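You operate a simulated robot arm through the tools that you are given. There is no shell and no other tool.

The job below is to be done with a simulated robot arm. You get a single attempt, and the scene is never put back.

Task
Put things in order on the top of the care bench. At the end: one of the white discs from the top of the care bench is in the white tray (marked "FINES") on the top of the care bench; the purple pad from the top of the care bench stands where the blue tag (marked "2") stood; the red brush from the top of the care bench stands on top of the green block; the blue tag from the top of the care bench stands where the red brush stood; whatever was shut is shut again. Leave all else as you found it, and nothing knocked over.

Only the result counts: the job must be done as asked and must still hold three seconds after the hand-in. Knocking over, shifting, dropping, spilling or breaking anything else fails it.

Robot
A 6-joint arm with a two-finger parallel gripper, fixed in place. Base frame: the origin is on the floor under the middle of its stand, x ahead of it, y to its left, z up; the work surface is at about z = 860. Units: mm, rad, N and s.
With the tool pointing down near the work surface it reaches from about 360 to 760 mm from the base axis. Its first joint turns from -1.152 to 1.152 rad. Payload 2.45 kg.
The tool frame sits at the grasp point between the pads (the TCP): z along the fingers, y along the line on which they close. The tips reach 24 mm beyond it. Largest opening 68 mm; finger width 17, thickness 10; the body of the gripper, 40 by 70 mm, starts 41 mm behind the TCP.
Orientation is that of the tool frame in the base frame, as a unit quaternion [w, x, y, z]. With the fingers straight down and closing along the base's y, the tool's x points along the base's -x, its y along +y and its z along -z.

Tools
- The arm moves only by the tool arm_command. Its argument "rows" is a list of rows, each a list of 7 numbers: the shift along the base's x, y, z in units of 20 mm (1.0 is 20 mm), then the turn, a rotation vector about the base's x, y, z in units of 6 degrees (1.0 is 6 degrees), then the closure, from 0 (fully open) to 1 (shut). In form: [[dx, dy, dz, ax, ay, az, fingers], ...]. A call has 1 to 20 rows; each row shifts and turns the commanded pose from where the row before left it. A call with a number of a shift or a turn outside -1 to 1 is refused whole. A row lasts 0.2 s, in which the tool goes at most 50 mm and 0.15 rad; a call with a longer step from one row to the next is refused whole, and so is a gripper value outside its range. A pose out of reach is approached as far as the arm can. The call stops where the force on the tool passes 40 N (or 10 N more than at its start, if that is more) or the arm is blocked; 0.2 s more then pass. The fingers move at their own pace (about 108 mm/s each) and stop on an object; they squeeze with about 25 N. The grip force told is the motor's: it shows also when the fingers shut on nothing. Time passes only in rows, and 0.2 s behind the last, so rows that do not move let the fingers close. The reply holds the time, the measured pose of the TCP, the force on the tool along the base axes, the opening and the grip force, in the units named above and with some noise, with the torque about the TCP (base axes, N m) and any sound that the robot's microphone picked up.
- Cameras (640 x 400 px; columns grow to the right, rows downward): "scene" is fixed at [156.2, 402.9, 1470.8]; the picture's right is [-0.84, -0.54, 0.00], its down [-0.28, 0.44, -0.85] and it looks along [0.46, -0.72, -0.52] (base axes); focal length 318 px, centre (320, 200). "wrist" rides on the gripper at [84, 11, -75] in the tool frame; the picture's right is [-0.13, 0.99, 0.00], its down [-0.60, -0.08, -0.79] and it looks along [-0.79, -0.10, 0.61] (tool axes); focal length 251 px, centre (320, 200). There is no depth. A picture from a camera that has moved, and an enlarged one, comes with that camera's place and axes in the base frame and with its lens.
- snapshot(camera): a new picture of that camera. The clock stands still meanwhile.
- enlarge(camera, box): a new picture of the part [left, top, right, bottom] of that camera's present view, enlarged. The clock stands still meanwhile.
- sign_off(): hands the job in; it is judged then, once.

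Nothing tells you positions but the pictures and the camera data. Unless the task says otherwise, let go and move clear before handing in.

The tools are called after ">>>" by a JSON object that holds its "method" and its "body". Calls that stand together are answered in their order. arm_command: Moves the arm, as the interface text tells. Its arguments: {"type":"object","properties":{"rows":{"type":"array","items":{"type":"array","items":{"type":"number"}}}},"required":["rows"]} The other tools are called the same way: snapshot (camera) takes a picture; enlarge (camera, box) takes an enlarged picture of a part of a camera's view; sign_off () hands the job in.

At the start:

```text
time: 0.0
ee_pos: [445.3, -78.8, 1207.1]
ee_rot: [0.0, 0.0, 1.0, 0.0]
contact_force: [-0.5, -0.5, -0.5]
moment: [0.0, -0.01, 0.01]
finger_gap: 67.9
gripper_force: 0.0
```

scene: 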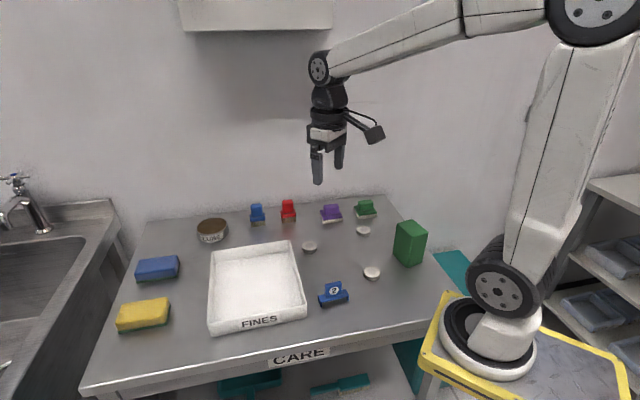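
wrist: 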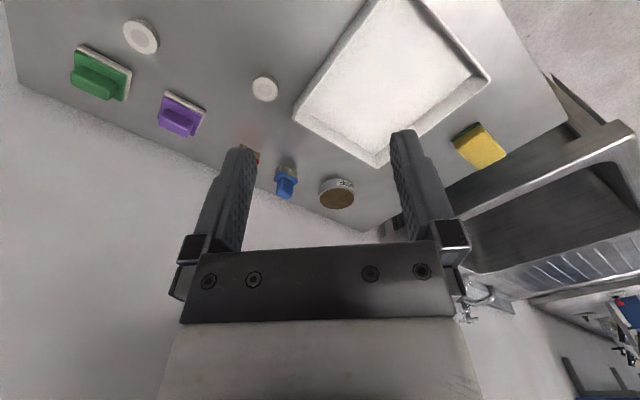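

I see a bench with a white FINES tray, three white discs, a red, a blue and other small handled objects along the far edge, a purple and a green pad, a green block, and a blue tag marked 2. I will look closer before moving anything.

>>> {"method": "enlarge", "body": {"camera": "scene", "box": [230, 180, 390, 280]}}

>>> {"method": "enlarge", "body": {"camera": "scene", "box": [290, 220, 450, 320]}}

>>> {"method": "enlarge", "body": {"camera": "scene", "box": [80, 190, 320, 340]}}

>>> {"method": "enlarge", "body": {"camera": "wrist", "box": [40, 0, 360, 200]}}

```text
4.00 times, centred on (310, 230) of scene
camera zoom: at [156.2, 402.9, 1470.8], right [-0.84, -0.54, 0.0], down [-0.28, 0.44, -0.85], along [0.46, -0.72, -0.52], focal length 1273 px, centre (360, 80)
```

zoom: 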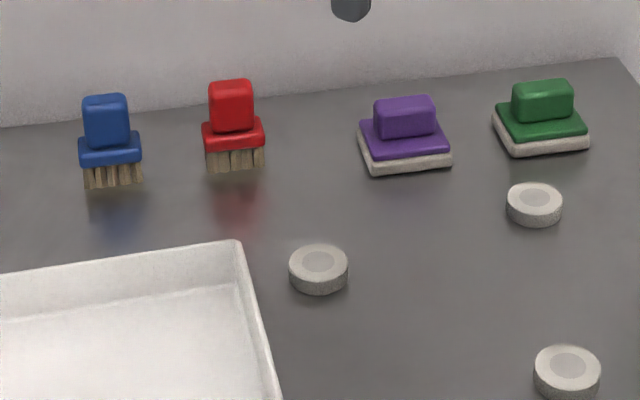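

```text
4.00 times, centred on (370, 270) of scene
camera zoom: at [156.2, 402.9, 1470.8], right [-0.84, -0.54, 0.0], down [-0.28, 0.44, -0.85], along [0.46, -0.72, -0.52], focal length 1273 px, centre (120, -80)
```

zoom: 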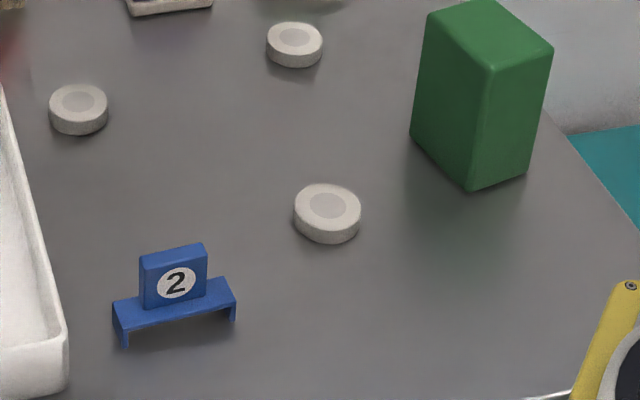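

```text
2.67 times, centred on (200, 265) of scene
camera zoom: at [156.2, 402.9, 1470.8], right [-0.84, -0.54, 0.0], down [-0.28, 0.44, -0.85], along [0.46, -0.72, -0.52], focal length 848 px, centre (640, 27)
```

zoom: 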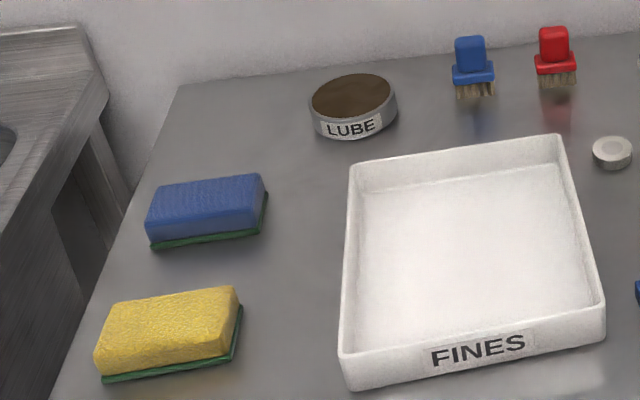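

```text
2.00 times, centred on (200, 100) of wrist
camera zoom: at [360.3, -68.0, 1282.0], right [0.13, 0.99, 0.0], down [0.6, -0.08, 0.79], along [0.79, -0.1, -0.61], focal length 503 px, centre (560, 400)
```

zoom: 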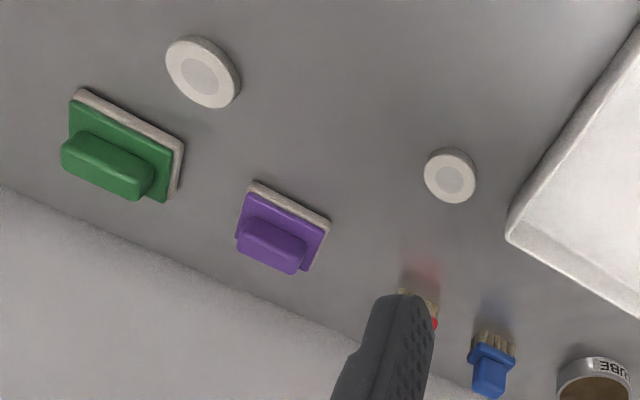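

The bench runs at about 44° to the base's x axis. My estimates are: red brush near (707,-268), purple pad near (598,-359), tag near (410,-60), and green block near (319,-307) with its top about 105 mm above the bench. I'll move the wrist camera closer to the back row to measure these better.

>>> {"method": "arm_command", "body": {"rows": [[0.885, -0.78, -0.835, 0, 0, -0.333, 0], [0.885, -0.78, -0.835, 0, 0, -0.333, 0], [0.885, -0.78, -0.835, 0, 0, -0.333, 0], [0.885, -0.78, -0.835, 0, 0, -0.333, 0], [0.885, -0.78, -0.835, 0, 0, -0.333, 0], [0.885, -0.78, -0.835, 0, 0, -0.333, 0], [0.885, -0.78, -0.835, 0, 0, -0.333, 0], [0.885, -0.78, -0.835, 0, 0, -0.333, 0], [0.885, -0.78, -0.835, 0, 0, -0.333, 0], [0.885, -0.78, -0.835, 0, 0, -0.333, 0], [0, 0, 0, 0, 0, 0, 0]]}}

>>> {"method": "snapshot", "body": {"camera": "wrist"}}

>>> {"method": "snapshot", "body": {"camera": "scene"}}

```text
time: 2.4
ee_pos: [620.8, -236.2, 1038.7]
ee_rot: [0.0, 0.175, 0.985, -0.001]
contact_force: [-0.7, 0.3, -0.4]
moment: [-0.03, -0.01, 0.01]
finger_gap: 68.0
gripper_force: 0.0
```

```text
taken
camera wrist: at [546.0, -196.7, 1115.0], right [0.46, 0.89, 0.0], down [0.54, -0.28, 0.79], along [0.7, -0.37, -0.61], focal length 251 px, centre (320, 200)
```

wrist: 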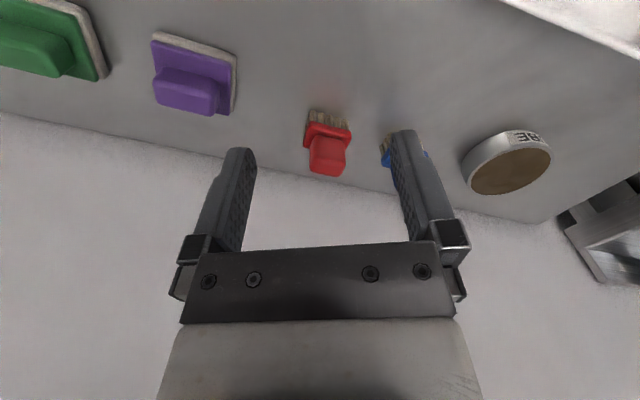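

```text
taken
```

scene: 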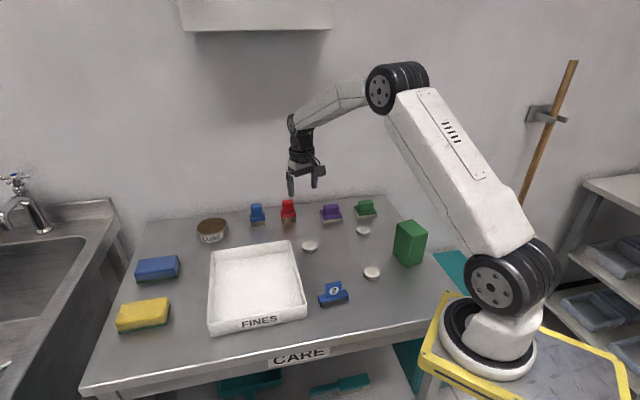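

>>> {"method": "enlarge", "body": {"camera": "wrist", "box": [260, 80, 420, 180]}}

>>> {"method": "enlarge", "body": {"camera": "wrist", "box": [120, 10, 280, 130]}}

```text
4.00 times, centred on (340, 130) of wrist
camera zoom: at [546.0, -196.7, 1115.0], right [0.46, 0.89, 0.0], down [0.54, -0.28, 0.79], along [0.7, -0.37, -0.61], focal length 1006 px, centre (240, 480)
```

zoom: 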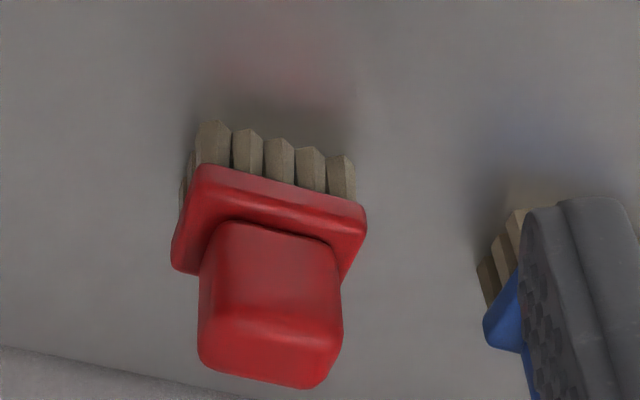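

```text
3.33 times, centred on (200, 70) of wrist
camera zoom: at [546.0, -196.7, 1115.0], right [0.46, 0.89, 0.0], down [0.54, -0.28, 0.79], along [0.7, -0.37, -0.61], focal length 838 px, centre (720, 633)
```

zoom: 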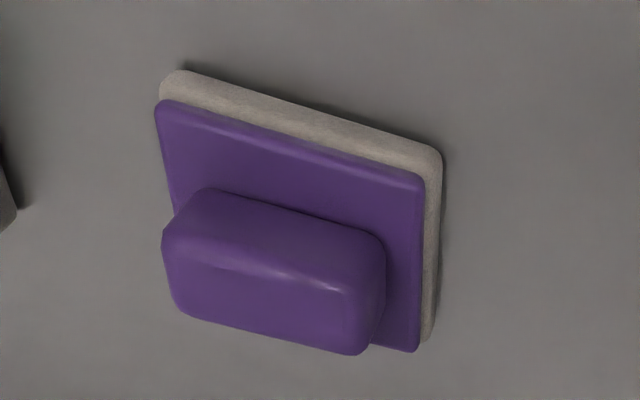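

>>> {"method": "enlarge", "body": {"camera": "scene", "box": [268, 192, 308, 228]}}

>>> {"method": "enlarge", "body": {"camera": "scene", "box": [310, 194, 350, 230]}}

>>> {"method": "enlarge", "body": {"camera": "wrist", "box": [295, 95, 365, 180]}}

>>> {"method": "enlarge", "body": {"camera": "scene", "box": [310, 270, 358, 312]}}

```text
11.11 times, centred on (288, 210) of scene
camera zoom: at [156.2, 402.9, 1470.8], right [-0.84, -0.54, 0.0], down [-0.28, 0.44, -0.85], along [0.46, -0.72, -0.52], focal length 3535 px, centre (676, 89)
```

zoom: 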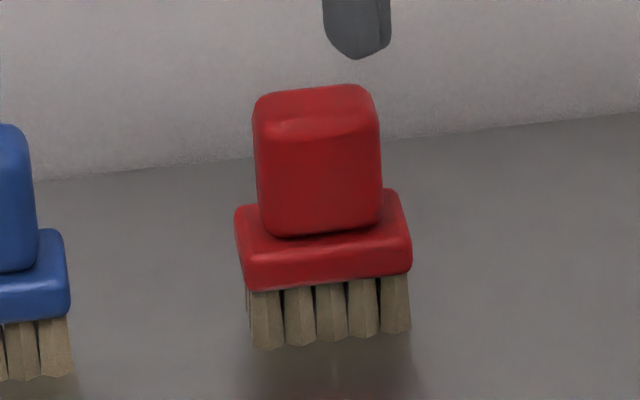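

```text
11.11 times, centred on (330, 212) of scene
camera zoom: at [156.2, 402.9, 1470.8], right [-0.84, -0.54, 0.0], down [-0.28, 0.44, -0.85], along [0.46, -0.72, -0.52], focal length 3535 px, centre (209, 67)
```

zoom: 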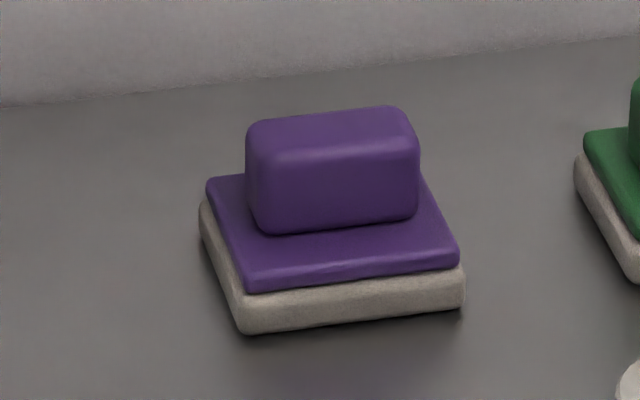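

```text
4.71 times, centred on (330, 138) of wrist
camera zoom: at [546.0, -196.7, 1115.0], right [0.46, 0.89, 0.0], down [0.54, -0.28, 0.79], along [0.7, -0.37, -0.61], focal length 1183 px, centre (273, 494)
```

zoom: 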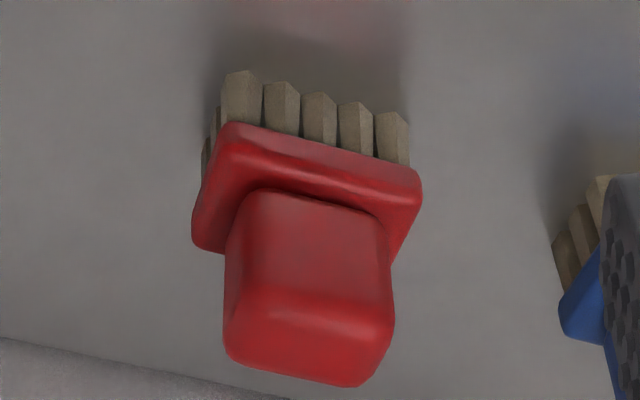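

```text
9.52 times, centred on (334, 291) of scene
camera zoom: at [156.2, 402.9, 1470.8], right [-0.84, -0.54, 0.0], down [-0.28, 0.44, -0.85], along [0.46, -0.72, -0.52], focal length 3030 px, centre (187, -667)
```

zoom: 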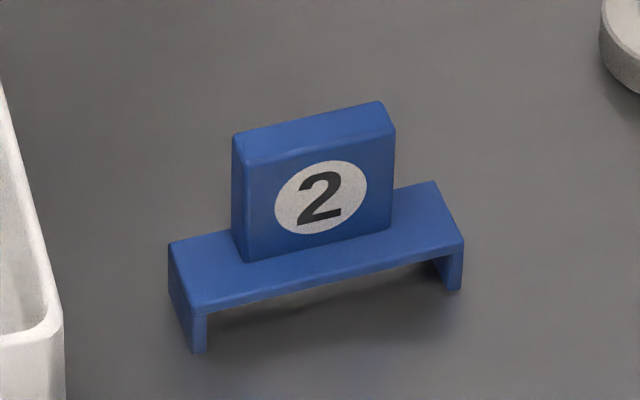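

The red brush is about 70 mm tall with a handle about 36 by 18 mm, centred near (713,-275), with its long axis at about 45°. I'll move above it with the fingers lined up to close along that axis, and check that I can reach there.

>>> {"method": "arm_command", "body": {"rows": [[0.768, -0.323, -0.4475, 0, 0, -0.66, 0], [0.768, -0.323, -0.4475, 0, 0, -0.66, 0], [0.768, -0.323, -0.4475, 0, 0, -0.66, 0], [0.768, -0.323, -0.4475, 0, 0, -0.66, 0], [0.768, -0.323, -0.4475, 0, 0, -0.66, 0], [0.768, -0.323, -0.4475, 0, 0, -0.66, 0], [0, 0, 0, 0, 0, 0, 0]]}}

>>> {"method": "snapshot", "body": {"camera": "wrist"}}

>>> {"method": "enlarge", "body": {"camera": "scene", "box": [248, 160, 328, 240]}}

```text
time: 4.0
ee_pos: [714.1, -273.6, 984.1]
ee_rot: [-0.001, 0.372, 0.928, 0.0]
contact_force: [0.1, -0.2, -0.3]
moment: [-0.02, 0.03, -0.04]
finger_gap: 68.0
gripper_force: 0.0
```

```text
taken
camera wrist: at [659.6, -207.4, 1061.4], right [0.78, 0.63, 0.0], down [0.38, -0.48, 0.79], along [0.5, -0.62, -0.61], focal length 251 px, centre (320, 200)
```

wrist: 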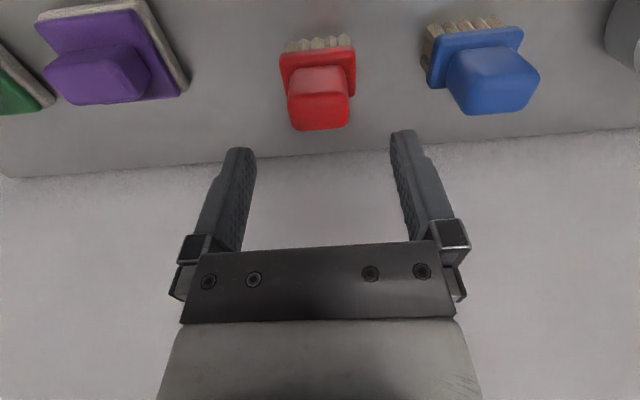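

```text
5.00 times, centred on (288, 200) of scene
camera zoom: at [156.2, 403.0, 1470.8], right [-0.84, -0.54, 0.0], down [-0.28, 0.44, -0.85], along [0.46, -0.72, -0.52], focal length 1591 px, centre (480, 200)
```

zoom: 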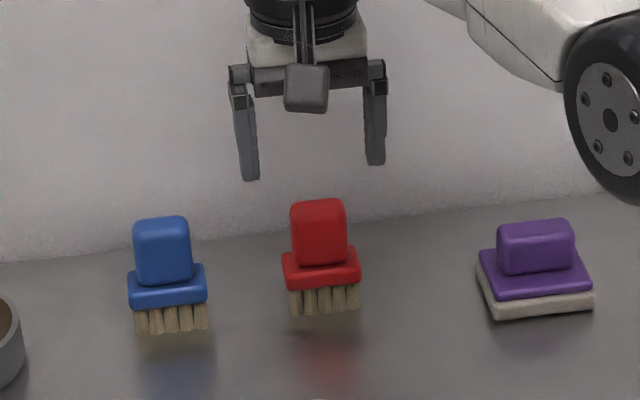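

The arm reaches here and the fingers straddle the red handle. I'll go down to about z = 921, keeping the tips just above the brush plate, then close and check the grip.

>>> {"method": "arm_command", "body": {"rows": [[-0.01, -0.01, -0.79, 0, 0, 0, 0], [-0.01, -0.01, -0.79, 0, 0, 0, 0], [-0.01, -0.01, -0.79, 0, 0, 0, 0], [-0.01, -0.01, -0.79, 0, 0, 0, 0], [0, 0, 0, 0, 0, 0, 0]]}}

>>> {"method": "enlarge", "body": {"camera": "scene", "box": [248, 170, 328, 230]}}

>>> {"method": "snapshot", "body": {"camera": "wrist"}}

```text
time: 5.2
ee_pos: [710.1, -272.7, 922.9]
ee_rot: [0.0, 0.374, 0.928, 0.001]
contact_force: [0.1, -0.2, -0.3]
moment: [0.05, -0.02, -0.02]
finger_gap: 67.9
gripper_force: 0.0
out of reach, approached as far as the arm can: row 4
```

```text
6.67 times, centred on (288, 200) of scene
camera zoom: at [156.2, 402.9, 1470.8], right [-0.84, -0.54, 0.0], down [-0.28, 0.44, -0.85], along [0.46, -0.72, -0.52], focal length 2121 px, centre (533, 200)
```

zoom: 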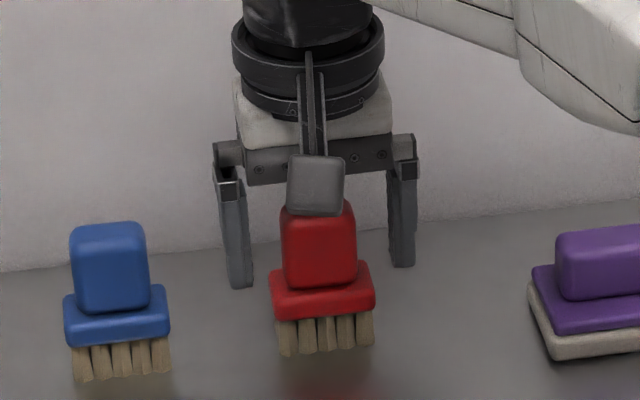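

```text
taken
camera wrist: at [656.6, -206.9, 998.4], right [0.78, 0.63, 0.0], down [0.38, -0.47, 0.79], along [0.5, -0.62, -0.61], focal length 251 px, centre (320, 200)
```

wrist: 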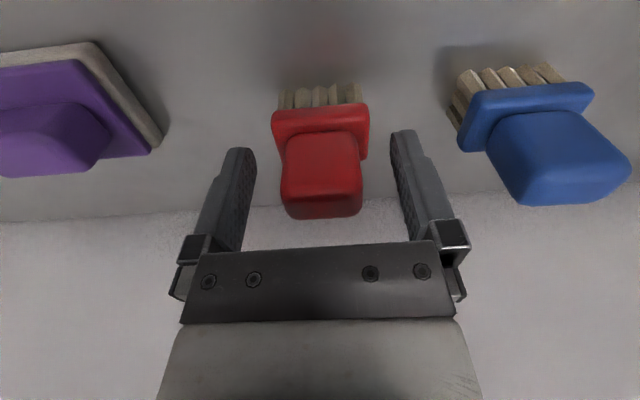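

The arm stops at its reach limit, about 3 mm short of the handle's centre in the radial direction, but the fingers still straddle the handle well. I'll close on it.

>>> {"method": "arm_command", "body": {"rows": [[0, 0, 0, 0, 0, 0, 0.6], [0, 0, 0, 0, 0, 0, 1], [0, 0, 0, 0, 0, 0, 1]]}}

>>> {"method": "snapshot", "body": {"camera": "wrist"}}

```text
time: 6.0
ee_pos: [711.1, -272.0, 922.9]
ee_rot: [0.0, 0.374, 0.928, 0.0]
contact_force: [0.6, -0.8, -0.5]
moment: [0.02, 0.01, 0.02]
finger_gap: 35.5
gripper_force: 24.7
```

```text
taken
camera wrist: at [656.6, -206.9, 998.7], right [0.78, 0.63, 0.0], down [0.38, -0.47, 0.79], along [0.5, -0.62, -0.61], focal length 251 px, centre (320, 200)
```

wrist: 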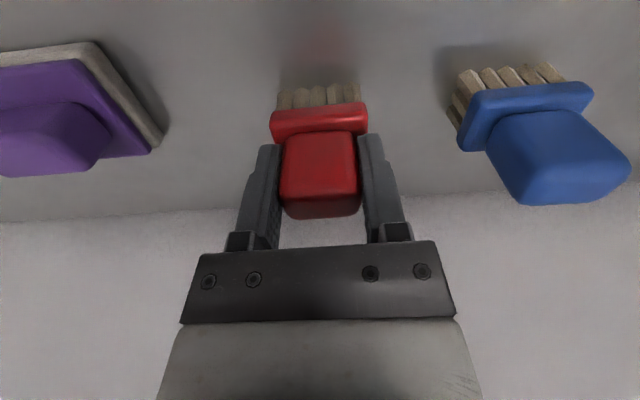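

The brush is gripped at 35.5 mm. I'll lift it straight up, then move to where the wrist camera can see the green block.

>>> {"method": "arm_command", "body": {"rows": [[0, 0, 0.5, 0, 0, 0, 1], [0, 0, 1, 0, 0, 0, 1], [0, 0, 1, 0, 0, 0, 1], [0, 0, 1, 0, 0, 0, 1], [0, 0, 1, 0, 0, 0, 1], [0, 0, 1, 0, 0, 0, 1], [0, 0, 1, 0, 0, 0, 1], [0, 0, 1, 0, 0, 0, 1], [0, 0, 1, 0, 0, 0, 1]]}}

>>> {"method": "snapshot", "body": {"camera": "wrist"}}

>>> {"method": "enlarge", "body": {"camera": "scene", "box": [248, 140, 348, 230]}}

```text
time: 8.0
ee_pos: [704.4, -269.0, 1091.9]
ee_rot: [-0.001, 0.373, 0.928, 0.0]
contact_force: [-0.1, -0.2, -0.5]
moment: [0.0, 0.03, 0.03]
finger_gap: 35.4
gripper_force: 24.9
out of reach, approached as far as the arm can: row 8, 9
```

```text
taken
camera wrist: at [650.9, -204.3, 1168.0], right [0.78, 0.63, 0.0], down [0.38, -0.47, 0.79], along [0.5, -0.62, -0.61], focal length 251 px, centre (320, 200)
```

wrist: 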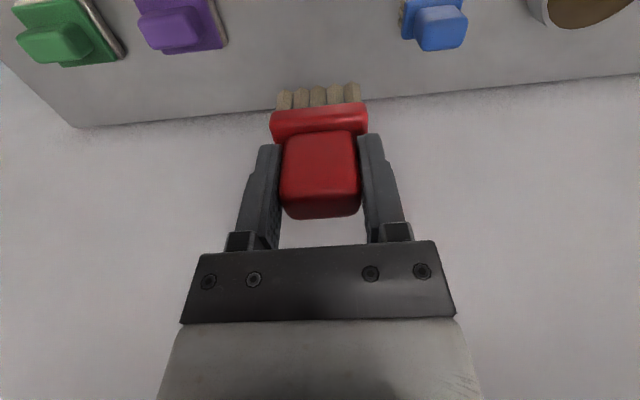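

```text
4.44 times, centred on (298, 185) of scene
camera zoom: at [156.2, 402.9, 1470.8], right [-0.84, -0.54, 0.0], down [-0.28, 0.44, -0.85], along [0.46, -0.72, -0.52], focal length 1414 px, centre (418, 267)
```

zoom: 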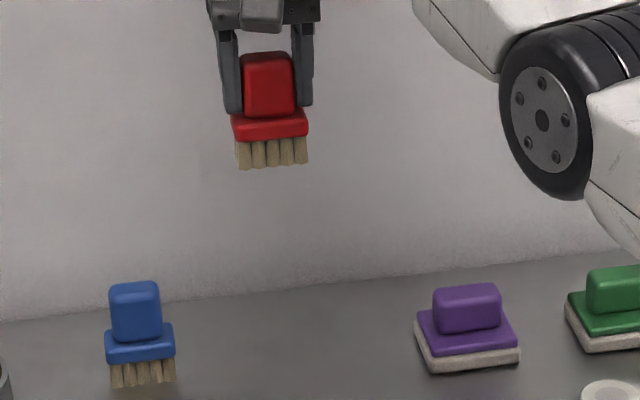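

The brush is up and upright. Next I'll swing over toward the block, turning it to line up with the block's long axis, and look at the block.

>>> {"method": "arm_command", "body": {"rows": [[-0.96, 0.135, 0.143, 0, 0, -0.633, 1], [-0.96, 0.135, 0.143, 0, 0, -0.633, 1], [-0.96, 0.135, 0.143, 0, 0, -0.633, 1], [-0.96, 0.135, 0.143, 0, 0, -0.633, 1], [-0.96, 0.135, 0.143, 0, 0, -0.633, 1], [-0.96, 0.135, 0.143, 0, 0, -0.633, 1], [-0.96, 0.135, 0.143, 0, 0, -0.633, 1], [-0.96, 0.135, 0.143, 0, 0, -0.633, 1], [-0.96, 0.135, 0.143, 0, 0, -0.633, 1], [-0.96, 0.135, 0.143, 0, 0, -0.633, 1], [-0.96, 0.135, 0.143, 0, 0, -0.633, 1], [-0.96, 0.135, 0.143, 0, 0, -0.633, 1], [-0.96, 0.135, 0.143, 0, 0, -0.633, 1], [-0.96, 0.135, 0.143, 0, 0, -0.633, 1], [-0.96, 0.135, 0.143, 0, 0, -0.633, 1], [-0.96, 0.135, 0.143, 0, 0, -0.633, 1], [-0.96, 0.135, 0.143, 0, 0, -0.633, 1], [-0.96, 0.135, 0.143, 0, 0, -0.633, 1], [-0.96, 0.135, 0.143, 0, 0, -0.633, 1], [-0.96, 0.135, 0.143, 0, 0, -0.633, 1]]}}

>>> {"method": "snapshot", "body": {"camera": "wrist"}}

>>> {"method": "snapshot", "body": {"camera": "scene"}}

```text
time: 12.2
ee_pos: [650.2, -324.1, 1180.6]
ee_rot: [-0.001, 0.857, 0.515, -0.001]
contact_force: [0.6, 0.3, -1.0]
moment: [-0.02, 0.02, 0.03]
finger_gap: 35.5
gripper_force: 24.7
out of reach, approached as far as the arm can: row 1, 2, 3, 4, 5, 6, 7, 8, 9, 10, 11, 12, 13, 14, 15, 16, 17, 18, 19, 20
```

```text
taken
camera wrist: at [700.0, -254.5, 1255.9], right [0.82, -0.58, 0.0], down [-0.35, -0.5, 0.79], along [-0.46, -0.65, -0.61], focal length 251 px, centre (320, 200)
```

wrist: 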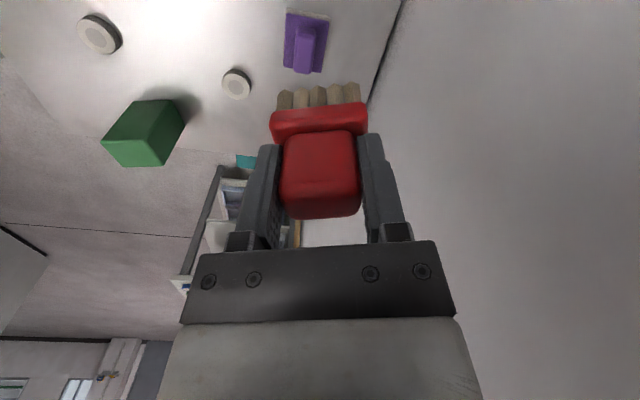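

```text
taken
```

scene: 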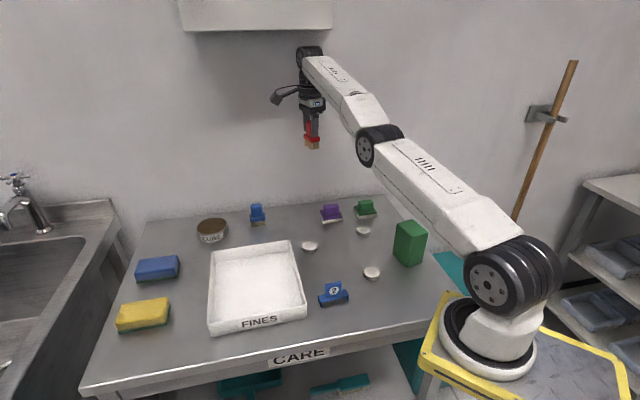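

The arm lagged far behind the command and looks stuck near full stretch at (650,-324,1181), well above everything. I'll send one still row to learn whether the commanded pose is held or reset.

>>> {"method": "arm_command", "body": {"rows": [[0, 0, 0, 0, 0, 0, 1]]}}

```text
time: 12.6
ee_pos: [650.7, -324.1, 1180.0]
ee_rot: [-0.002, 0.857, 0.516, -0.001]
contact_force: [0.6, 0.2, -0.5]
moment: [0.01, -0.01, 0.01]
finger_gap: 35.6
gripper_force: 25.0
```

The commanded pose resets to the actual pose between calls, so it is safe to continue. I'll move in and down to bend the elbow out of full stretch.

>>> {"method": "arm_command", "body": {"rows": [[-0.4, 0.2, -0.8, 0, 0, 0, 1], [-0.4, 0.2, -0.8, 0, 0, 0, 1], [-0.4, 0.2, -0.8, 0, 0, 0, 1]]}}

```text
time: 13.4
ee_pos: [656.6, -325.8, 1159.0]
ee_rot: [0.0, 0.865, 0.501, 0.0]
contact_force: [-0.8, -0.3, -0.7]
moment: [0.0, 0.0, -0.02]
finger_gap: 35.7
gripper_force: 25.0
out of reach, approached as far as the arm can: row 1, 2, 3
```

Still stretched. I'll go straight down at this spot, where there is nothing tall below, so the elbow can bend.

>>> {"method": "arm_command", "body": {"rows": [[0, 0, -1, 0, 0, 0, 1], [0, 0, -1, 0, 0, 0, 1], [0, 0, -1, 0, 0, 0, 1], [0, 0, -1, 0, 0, 0, 1], [0, 0, 0, 0, 0, 0, 1]]}}

>>> {"method": "snapshot", "body": {"camera": "scene"}}

```text
time: 14.6
ee_pos: [670.5, -336.9, 1084.0]
ee_rot: [-0.001, 0.865, 0.502, -0.001]
contact_force: [0.4, 0.0, -0.8]
moment: [-0.04, 0.0, 0.03]
finger_gap: 35.8
gripper_force: 24.8
out of reach, approached as far as the arm can: row 1, 2, 3, 4
```

```text
taken
```

scene: 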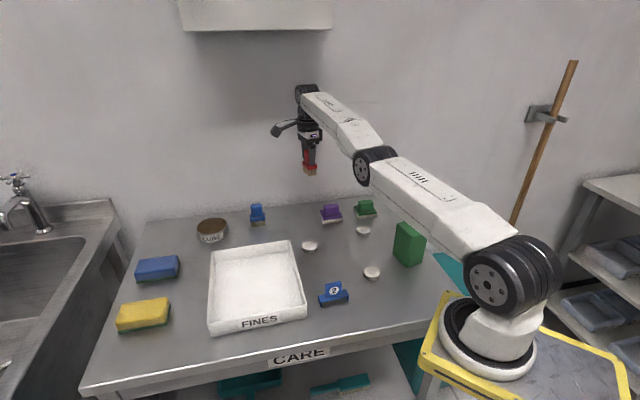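

The pattern suggests the solver is struggling close to full stretch. I'll try smaller downward steps with a slight inward part.

>>> {"method": "arm_command", "body": {"rows": [[-0.05, 0.025, -0.2, 0, 0, 0, 1], [-0.05, 0.025, -0.2, 0, 0, 0, 1], [-0.05, 0.025, -0.2, 0, 0, 0, 1], [-0.05, 0.025, -0.2, 0, 0, 0, 1], [-0.05, 0.025, -0.2, 0, 0, 0, 1], [-0.05, 0.025, -0.2, 0, 0, 0, 1], [-0.05, 0.025, -0.2, 0, 0, 0, 1], [-0.05, 0.025, -0.2, 0, 0, 0, 1], [-0.05, 0.025, -0.2, 0, 0, 0, 1], [-0.05, 0.025, -0.2, 0, 0, 0, 1], [-0.05, 0.025, -0.2, 0, 0, 0, 1], [-0.05, 0.025, -0.2, 0, 0, 0, 1]]}}

```text
time: 17.2
ee_pos: [674.7, -339.4, 1039.3]
ee_rot: [0.0, 0.865, 0.501, -0.001]
contact_force: [0.5, -0.7, -1.4]
moment: [0.0, 0.0, -0.03]
finger_gap: 35.5
gripper_force: 24.7
out of reach, approached as far as the arm can: row 2, 4, 6, 8, 10
```

Fewer rows are failing now. I'll continue down a little and start pulling inward in small steps.

>>> {"method": "arm_command", "body": {"rows": [[-0.05, 0.025, -0.2, 0, 0, 0, 1], [-0.05, 0.025, -0.2, 0, 0, 0, 1], [-0.05, 0.025, -0.2, 0, 0, 0, 1], [-0.05, 0.025, -0.2, 0, 0, 0, 1], [-0.1, 0.05, -0.1, 0, 0, 0, 1], [-0.1, 0.05, -0.1, 0, 0, 0, 1], [-0.1, 0.05, -0.1, 0, 0, 0, 1], [-0.1, 0.05, -0.1, 0, 0, 0, 1], [-0.2, 0.1, 0, 0, 0, 0, 1], [-0.2, 0.1, 0, 0, 0, 0, 1], [-0.2, 0.1, 0, 0, 0, 0, 1], [-0.2, 0.1, 0, 0, 0, 0, 1]]}}

```text
time: 19.8
ee_pos: [674.8, -340.8, 1017.6]
ee_rot: [-0.001, 0.865, 0.502, 0.0]
contact_force: [-0.4, 1.1, -0.3]
moment: [-0.01, 0.01, -0.01]
finger_gap: 35.3
gripper_force: 24.8
out of reach, approached as far as the arm can: row 1, 4, 6, 8, 9, 10, 11, 12
```

Inward moves are not working at all. I suspect the elbow may have bent slightly to the wrong side, so I'll look at the arm's shape closely.

>>> {"method": "enlarge", "body": {"camera": "scene", "box": [280, 60, 560, 340]}}

>>> {"method": "snapshot", "body": {"camera": "wrist"}}

```text
1.43 times, centred on (420, 200) of scene
camera zoom: at [156.2, 402.9, 1470.8], right [-0.84, -0.54, 0.0], down [-0.28, 0.44, -0.85], along [0.46, -0.72, -0.52], focal length 455 px, centre (177, 200)
```

zoom: 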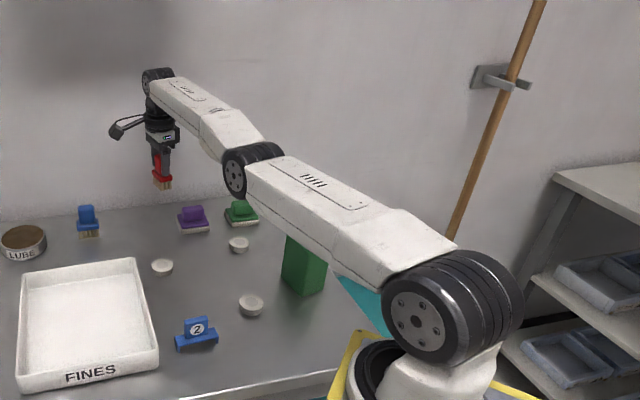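

```text
taken
camera wrist: at [725.7, -273.5, 1094.2], right [0.8, -0.6, 0.0], down [-0.37, -0.49, 0.79], along [-0.48, -0.63, -0.61], focal length 251 px, centre (320, 200)
```

wrist: 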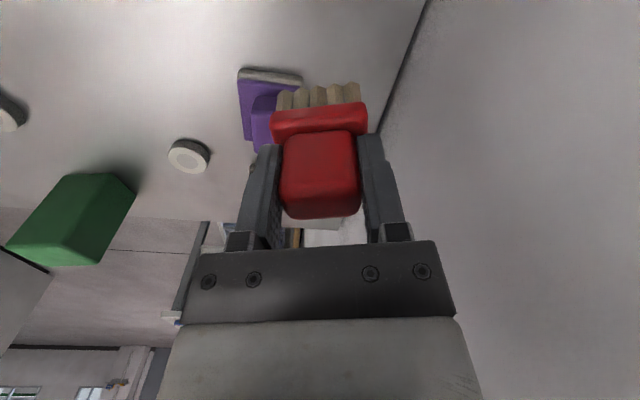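

The picture confirms it: the elbow sags just below the straight line, so it flipped to the wrong side and is against a joint limit. I'll push outward past full stretch to straighten it, then pull in and see whether it bends the right way.

>>> {"method": "arm_command", "body": {"rows": [[0.45, -0.225, 0, 0, 0, 0, 1], [0.45, -0.225, 0, 0, 0, 0, 1], [-0.45, 0.225, 0, 0, 0, 0, 1], [-0.45, 0.225, 0, 0, 0, 0, 1], [-0.45, 0.225, 0, 0, 0, 0, 1], [-0.45, 0.225, 0, 0, 0, 0, 1]]}}

```text
time: 21.2
ee_pos: [641.7, -323.4, 1017.2]
ee_rot: [-0.001, 0.865, 0.501, 0.0]
contact_force: [0.1, 0.3, 0.6]
moment: [0.02, -0.01, -0.01]
finger_gap: 35.6
gripper_force: 25.2
out of reach, approached as far as the arm can: row 1, 2
```

The elbow is back on the right side and the arm moves freely at radius 719. From now on I'll avoid full stretch. Next I'll go to the viewing spot near the block.

>>> {"method": "arm_command", "body": {"rows": [[-0.866, 0.287, 0.341, 0, 0, 0, 1], [-0.866, 0.287, 0.341, 0, 0, 0, 1], [-0.866, 0.287, 0.341, 0, 0, 0, 1], [-0.866, 0.287, 0.341, 0, 0, 0, 1], [-0.866, 0.287, 0.341, 0, 0, 0, 1], [-0.866, 0.287, 0.341, 0, 0, 0, 1], [-0.866, 0.287, 0.341, 0, 0, 0, 1], [-0.866, 0.287, 0.341, 0, 0, 0, 1], [-0.866, 0.287, 0.341, 0, 0, 0, 1], [-0.866, 0.287, 0.341, 0, 0, 0, 1], [-0.866, 0.287, 0.341, 0, 0, 0, 1], [-0.866, 0.287, 0.341, 0, 0, 0, 1], [-0.866, 0.287, 0.341, 0, 0, 0, 1], [-0.866, 0.287, 0.341, 0, 0, 0, 1], [-0.866, 0.287, 0.341, 0, 0, 0, 1], [-0.866, 0.287, 0.341, 0, 0, 0, 1], [-0.866, 0.287, 0.341, 0, 0, 0, 1], [-0.866, 0.287, 0.341, 0, 0, 0, 1], [0, 0, 0, 0, 0, 0, 1]]}}

>>> {"method": "snapshot", "body": {"camera": "wrist"}}

>>> {"method": "snapshot", "body": {"camera": "scene"}}

```text
time: 25.2
ee_pos: [329.8, -221.8, 1140.2]
ee_rot: [0.001, 0.865, 0.502, 0.001]
contact_force: [-0.3, 0.4, 0.0]
moment: [0.01, 0.01, -0.03]
finger_gap: 35.3
gripper_force: 25.9
```

```text
taken
camera wrist: at [380.1, -153.7, 1216.7], right [0.8, -0.6, 0.0], down [-0.37, -0.49, 0.79], along [-0.48, -0.63, -0.61], focal length 251 px, centre (320, 200)
```

wrist: 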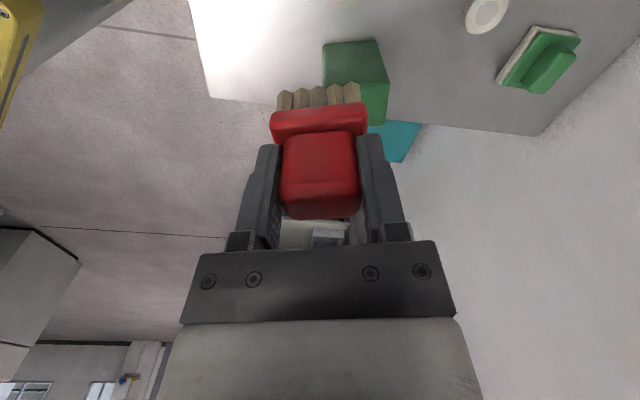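

```text
taken
```

scene: 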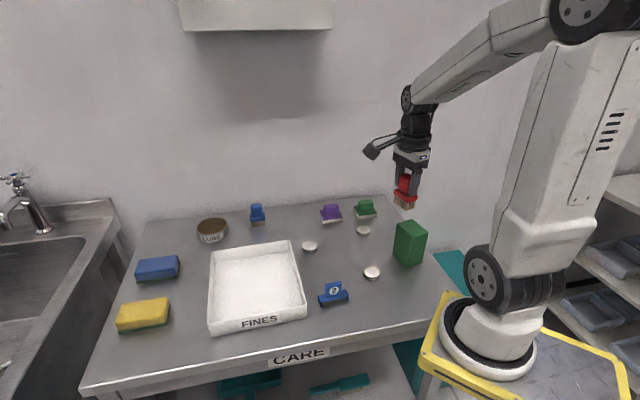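

>>> {"method": "enlarge", "body": {"camera": "wrist", "box": [260, 10, 440, 150]}}

>>> {"method": "enlarge", "body": {"camera": "scene", "box": [370, 150, 450, 280]}}

```text
2.86 times, centred on (350, 80) of wrist
camera zoom: at [380.1, -153.7, 1216.7], right [0.8, -0.6, 0.0], down [-0.37, -0.49, 0.79], along [-0.48, -0.63, -0.61], focal length 718 px, centre (234, 543)
```

zoom: 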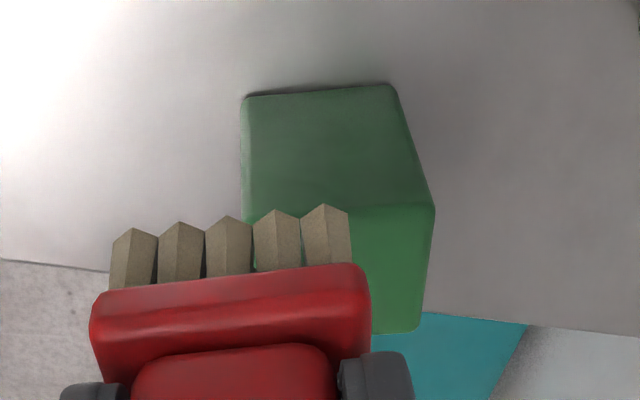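

```text
3.08 times, centred on (410, 215) of scene
camera zoom: at [156.2, 402.9, 1470.8], right [-0.84, -0.54, 0.0], down [-0.28, 0.44, -0.85], along [0.46, -0.72, -0.52], focal length 979 px, centre (43, 154)
```

zoom: 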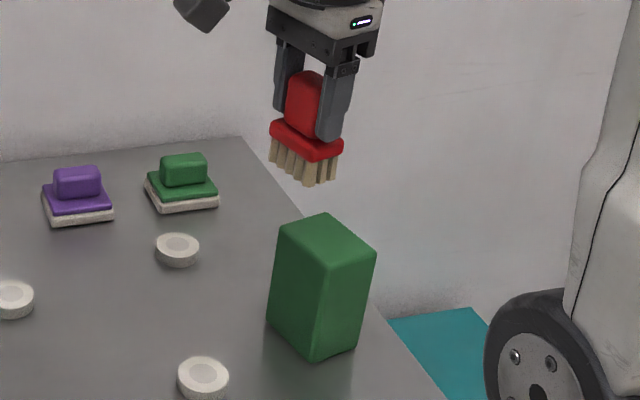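

From both cameras the block's top centre is near (318,-306) at z ≈ 965, with its long axis at about -31°, which matches the present turn. I'll bring the brush over it and stop about 20 mm above.

>>> {"method": "arm_command", "body": {"rows": [[-0.101, -0.812, 0, 0, 0, 0, 1], [-0.101, -0.812, 0, 0, 0, 0, 1], [-0.101, -0.812, 0, 0, 0, 0, 1], [-0.101, -0.812, 0, 0, 0, 0, 1], [-0.101, -0.812, 0, 0, 0, 0, 1], [0, 0, -0.9, 0, 0, 0, 1], [0, 0, -0.9, 0, 0, 0, 1], [0, 0, -0.9, 0, 0, 0, 1], [0, 0, -0.9, 0, 0, 0, 1], [0, 0, -0.9, 0, 0, 0, 1], [0, 0, 0, 0, 0, 0, 1]]}}

>>> {"method": "snapshot", "body": {"camera": "wrist"}}

>>> {"method": "enlarge", "body": {"camera": "scene", "box": [370, 170, 450, 280]}}

```text
time: 27.6
ee_pos: [319.8, -301.4, 1049.0]
ee_rot: [0.0, 0.866, 0.501, 0.0]
contact_force: [-0.5, 0.1, -0.2]
moment: [0.0, 0.01, -0.04]
finger_gap: 35.4
gripper_force: 24.8
```

```text
taken
camera wrist: at [371.2, -234.1, 1125.5], right [0.8, -0.6, 0.0], down [-0.37, -0.49, 0.79], along [-0.48, -0.63, -0.61], focal length 251 px, centre (320, 200)
```

wrist: 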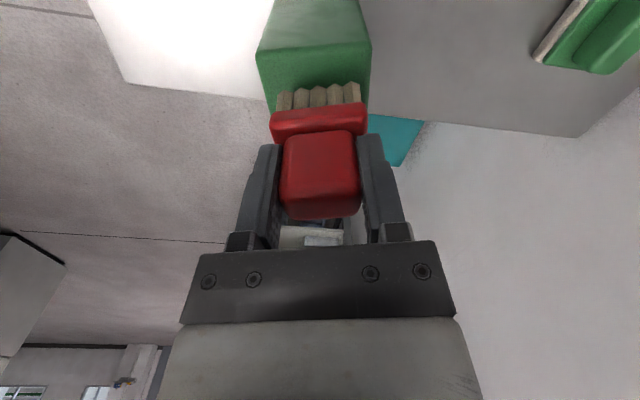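

```text
3.64 times, centred on (410, 225) of scene
camera zoom: at [156.2, 402.9, 1470.8], right [-0.84, -0.54, 0.0], down [-0.28, 0.44, -0.85], along [0.46, -0.72, -0.52], focal length 1157 px, centre (-7, 109)
```

zoom: 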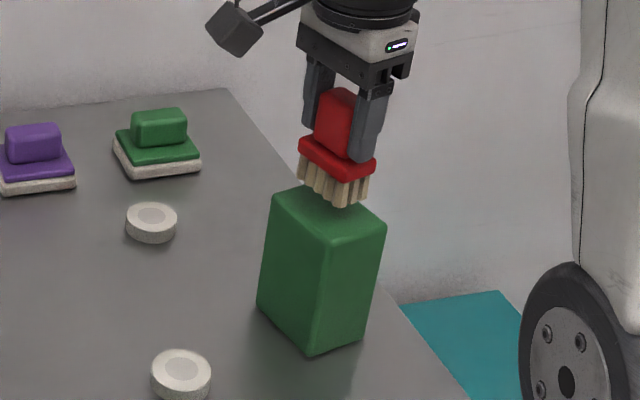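

The brush is centred over the block, with about 13 mm of margin at the near edge and even margins along its length. I'll lower slowly and watch the force.

>>> {"method": "arm_command", "body": {"rows": [[0, 0, -0.45, 0, 0, 0, 1], [0, 0, -0.3, 0, 0, 0, 1], [0, 0, -0.1, 0, 0, 0, 1], [0, 0, 0, 0, 0, 0, 1]]}}

>>> {"method": "enlarge", "body": {"camera": "scene", "box": [385, 190, 435, 250]}}

```text
time: 28.6
ee_pos: [320.2, -301.8, 1033.7]
ee_rot: [0.0, 0.865, 0.501, 0.0]
contact_force: [-1.0, 0.8, -1.8]
moment: [0.0, -0.02, -0.03]
finger_gap: 35.3
gripper_force: 25.0
```

```text
6.67 times, centred on (410, 220) of scene
camera zoom: at [156.2, 402.9, 1470.8], right [-0.84, -0.54, 0.0], down [-0.28, 0.44, -0.85], along [0.46, -0.72, -0.52], focal length 2121 px, centre (-280, 67)
```

zoom: 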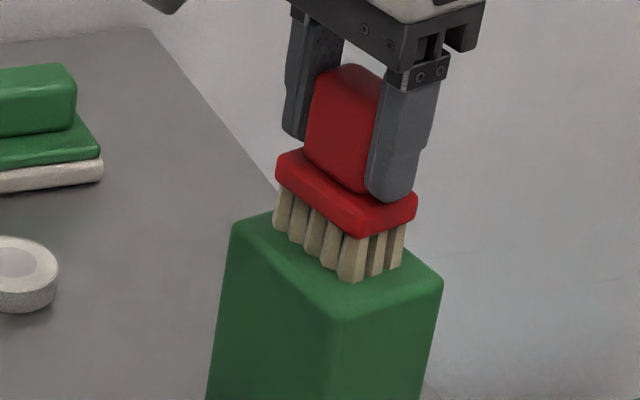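

>>> {"method": "arm_command", "body": {"rows": [[0, 0, -0.1, 0, 0, 0, 1], [0, 0, -0.05, 0, 0, 0, 1], [0, 0, 0, 0, 0, 0, 1]]}}

```text
time: 29.4
ee_pos: [320.1, -301.9, 1030.2]
ee_rot: [0.002, 0.865, 0.502, 0.0]
contact_force: [-3.0, 3.5, 25.2]
moment: [0.06, 0.27, -0.05]
finger_gap: 35.9
gripper_force: 24.6
```

>>> {"method": "arm_command", "body": {"rows": [[0, 0, 0.04, 0, 0, 0, 1], [0, 0, 0, 0, 0, 0, 1]]}}

```text
time: 30.0
ee_pos: [320.6, -302.8, 1030.7]
ee_rot: [0.001, 0.865, 0.502, 0.001]
contact_force: [0.0, -3.4, 12.4]
moment: [-0.34, -0.01, 0.01]
finger_gap: 36.0
gripper_force: 24.7
```

>>> {"method": "arm_command", "body": {"rows": [[0, 0, 0.02, 0, 0, 0, 1], [0, 0, 0, 0, 0, 0, 1]]}}

>>> {"method": "enlarge", "body": {"camera": "scene", "box": [385, 190, 435, 250]}}

```text
time: 30.6
ee_pos: [320.0, -301.3, 1030.5]
ee_rot: [-0.001, 0.865, 0.502, 0.001]
contact_force: [1.6, -1.6, 3.9]
moment: [-0.13, -0.14, 0.06]
finger_gap: 35.7
gripper_force: 25.0
```

```text
6.67 times, centred on (410, 220) of scene
camera zoom: at [156.2, 403.0, 1470.8], right [-0.84, -0.54, 0.0], down [-0.28, 0.44, -0.85], along [0.46, -0.72, -0.52], focal length 2121 px, centre (-280, 67)
```

zoom: 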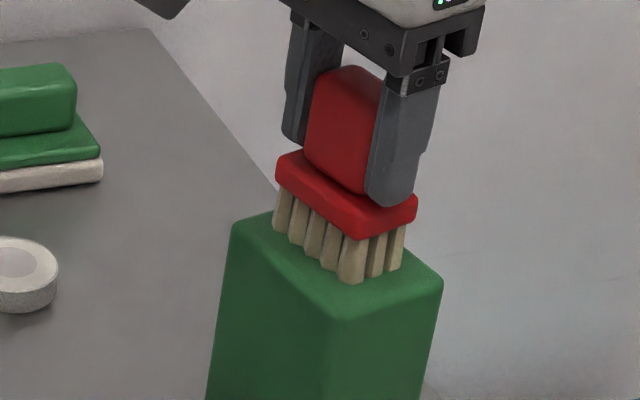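

The brush rests on the block with only about 4 N of load. I'll open the fingers and lift straight up.

>>> {"method": "arm_command", "body": {"rows": [[0, 0, 0, 0, 0, 0, 0.42], [0, 0, 0, 0, 0, 0, 0.3], [0, 0, 0, 0, 0, 0, 0.1], [0, 0, 0, 0, 0, 0, 0]]}}

>>> {"method": "enlarge", "body": {"camera": "scene", "box": [385, 190, 435, 250]}}

```text
time: 31.6
ee_pos: [320.3, -302.2, 1030.8]
ee_rot: [0.0, 0.865, 0.501, 0.001]
contact_force: [-0.4, -0.1, 0.2]
moment: [0.0, 0.0, 0.01]
finger_gap: 68.0
gripper_force: 0.0
```

```text
6.67 times, centred on (410, 220) of scene
camera zoom: at [156.2, 402.9, 1470.8], right [-0.84, -0.54, 0.0], down [-0.28, 0.44, -0.85], along [0.46, -0.72, -0.52], focal length 2121 px, centre (-280, 67)
```

zoom: 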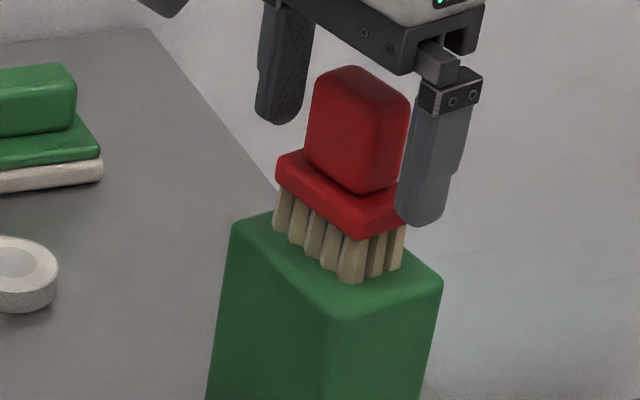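

The red brush stands steadily on the block. I'll rise clear, then move over to the blue tag, turning so the fingers line up with its handle.

>>> {"method": "arm_command", "body": {"rows": [[0, 0, 0.5, 0, 0, 0, 0], [0, 0, 1, 0, 0, 0, 0], [0, 0, 1, 0, 0, 0, 0], [0, 0, 1, 0, 0, 0, 0], [0, 0, 1, 0, 0, 0, 0], [0, 0, 1, 0, 0, 0, 0], [0, 0, 0.5, 0, 0, 0, 0]]}}

>>> {"method": "arm_command", "body": {"rows": [[0.343, 0.857, 0, 0, 0, 0.938, 0], [0.343, 0.857, -0.4, 0, 0, 0.938, 0], [0.343, 0.857, -0.4, 0, 0, 0.938, 0], [0.343, 0.857, -0.6, 0, 0, 0.938, 0], [0.343, 0.857, -0.6, 0, 0, 0.938, 0], [0.343, 0.857, -0.6, 0, 0, 0.938, 0], [0.343, 0.857, -0.6, 0, 0, 0.938, 0], [0.343, 0.857, -0.6, 0, 0, 0.938, 0], [0.343, 0.857, -0.6, 0, 0, 0.938, 0], [0.343, 0.857, -0.6, 0, 0, 0.938, 0], [0.343, 0.857, -0.6, 0, 0, 0.938, 0], [0.343, 0.857, -0.6, 0, 0, 0.938, 0], [0.343, 0.857, -0.6, 0, 0, 0.938, 0], [0.343, 0.857, -0.6, 0, 0, 0.938, 0], [0, 0, 0, 0, 0, 0, 0]]}}

>>> {"method": "snapshot", "body": {"camera": "wrist"}}

>>> {"method": "snapshot", "body": {"camera": "scene"}}

```text
time: 33.2
ee_pos: [319.2, -302.3, 1151.0]
ee_rot: [-0.001, 0.865, 0.501, 0.0]
contact_force: [-0.1, -0.3, -0.7]
moment: [0.0, -0.02, -0.01]
finger_gap: 67.9
gripper_force: 0.1
```

```text
time: 36.4
ee_pos: [415.8, -62.8, 1003.0]
ee_rot: [0.0, 0.35, 0.937, 0.0]
contact_force: [0.8, 0.1, -0.2]
moment: [-0.01, 0.01, 0.01]
finger_gap: 68.0
gripper_force: 0.1
```

```text
taken
camera wrist: at [358.6, 1.3, 1079.5], right [0.75, 0.67, 0.0], down [0.41, -0.45, 0.79], along [0.53, -0.59, -0.61], focal length 251 px, centre (320, 200)
```

wrist: 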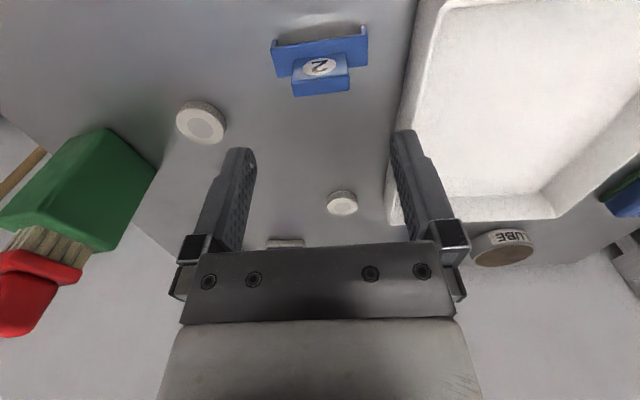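

```text
taken
```

scene: 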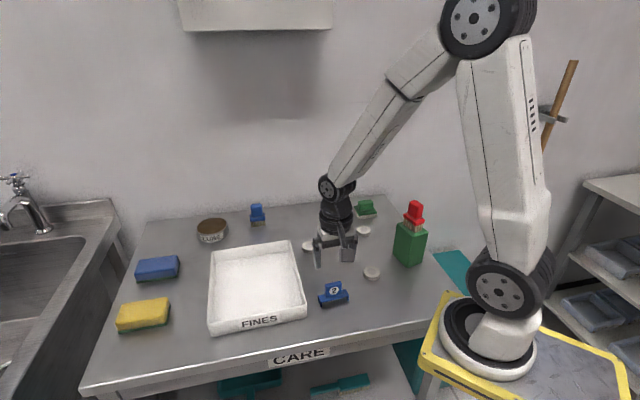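

>>> {"method": "enlarge", "body": {"camera": "wrist", "box": [250, 10, 390, 110]}}

```text
4.00 times, centred on (320, 60) of wrist
camera zoom: at [358.6, 1.3, 1079.5], right [0.75, 0.67, 0.0], down [0.41, -0.45, 0.79], along [0.53, -0.59, -0.61], focal length 1006 px, centre (320, 760)
```

zoom: 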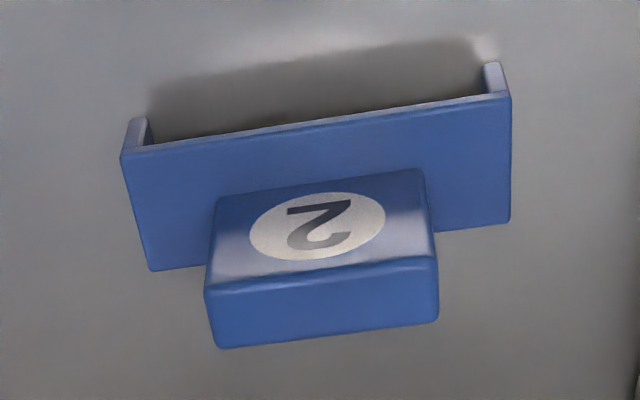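

The tag is clear to see: its centre is near (416.3,-63.7), its long axis is at 49.4°, the plate top is at about z = 874, and the handle is 39 by 11 mm up to about 912. The tool already lines up with it, so I'll go straight down to z ≈ 903 with the tips above the plate.

>>> {"method": "arm_command", "body": {"rows": [[0, 0, -1, 0, 0, 0, 0], [0, 0, -1, 0, 0, 0, 0], [0, 0, -1, 0, 0, 0, 0], [0, 0, -1, 0, 0, 0, 0], [0, 0, -0.95, 0, 0, 0, 0], [0, 0, 0, 0, 0, 0, 0]]}}

>>> {"method": "snapshot", "body": {"camera": "wrist"}}

>>> {"method": "enlarge", "body": {"camera": "scene", "box": [290, 220, 390, 320]}}

```text
time: 37.8
ee_pos: [417.9, -62.4, 904.1]
ee_rot: [0.0, 0.35, 0.937, 0.0]
contact_force: [0.5, 0.1, 0.3]
moment: [0.01, -0.01, 0.02]
finger_gap: 67.8
gripper_force: 0.2
```

```text
taken
camera wrist: at [359.2, 0.6, 980.0], right [0.75, 0.66, 0.0], down [0.4, -0.46, 0.79], along [0.53, -0.59, -0.61], focal length 251 px, centre (320, 200)
```

wrist: 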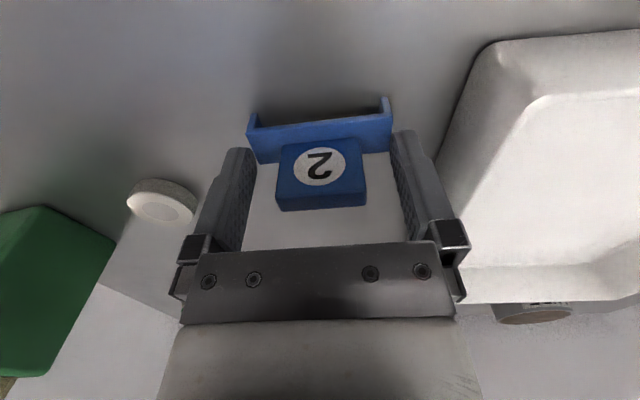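

```text
4.00 times, centred on (340, 270) of scene
camera zoom: at [156.2, 402.9, 1470.8], right [-0.84, -0.54, 0.0], down [-0.28, 0.44, -0.85], along [0.46, -0.72, -0.52], focal length 1273 px, centre (240, -80)
```

zoom: 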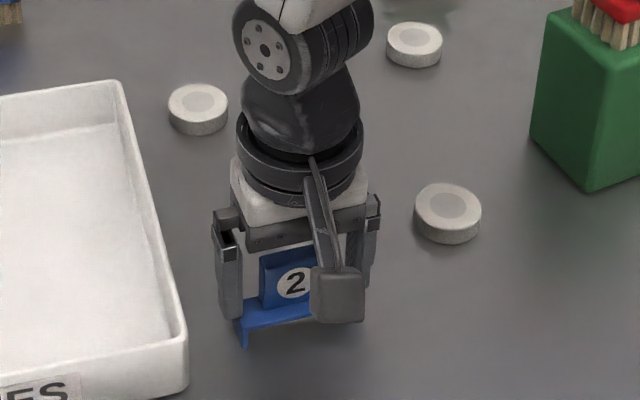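

The handle is centred between the fingers with clearance to the disc and the tray. I'll close on it.

>>> {"method": "arm_command", "body": {"rows": [[0, 0, 0, 0, 0, 0, 0.35], [0, 0, 0, 0, 0, 0, 1], [0, 0, 0, 0, 0, 0, 1]]}}

>>> {"method": "snapshot", "body": {"camera": "wrist"}}

```text
time: 38.6
ee_pos: [417.4, -62.3, 904.5]
ee_rot: [0.0, 0.348, 0.938, -0.001]
contact_force: [0.3, -0.5, -0.5]
moment: [0.03, 0.03, -0.01]
finger_gap: 38.9
gripper_force: 24.9
```

```text
taken
camera wrist: at [359.1, 0.7, 980.3], right [0.75, 0.66, 0.0], down [0.4, -0.46, 0.79], along [0.53, -0.59, -0.61], focal length 251 px, centre (320, 200)
```

wrist: 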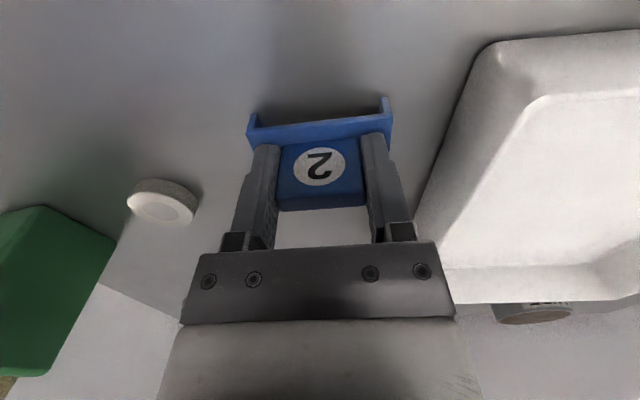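

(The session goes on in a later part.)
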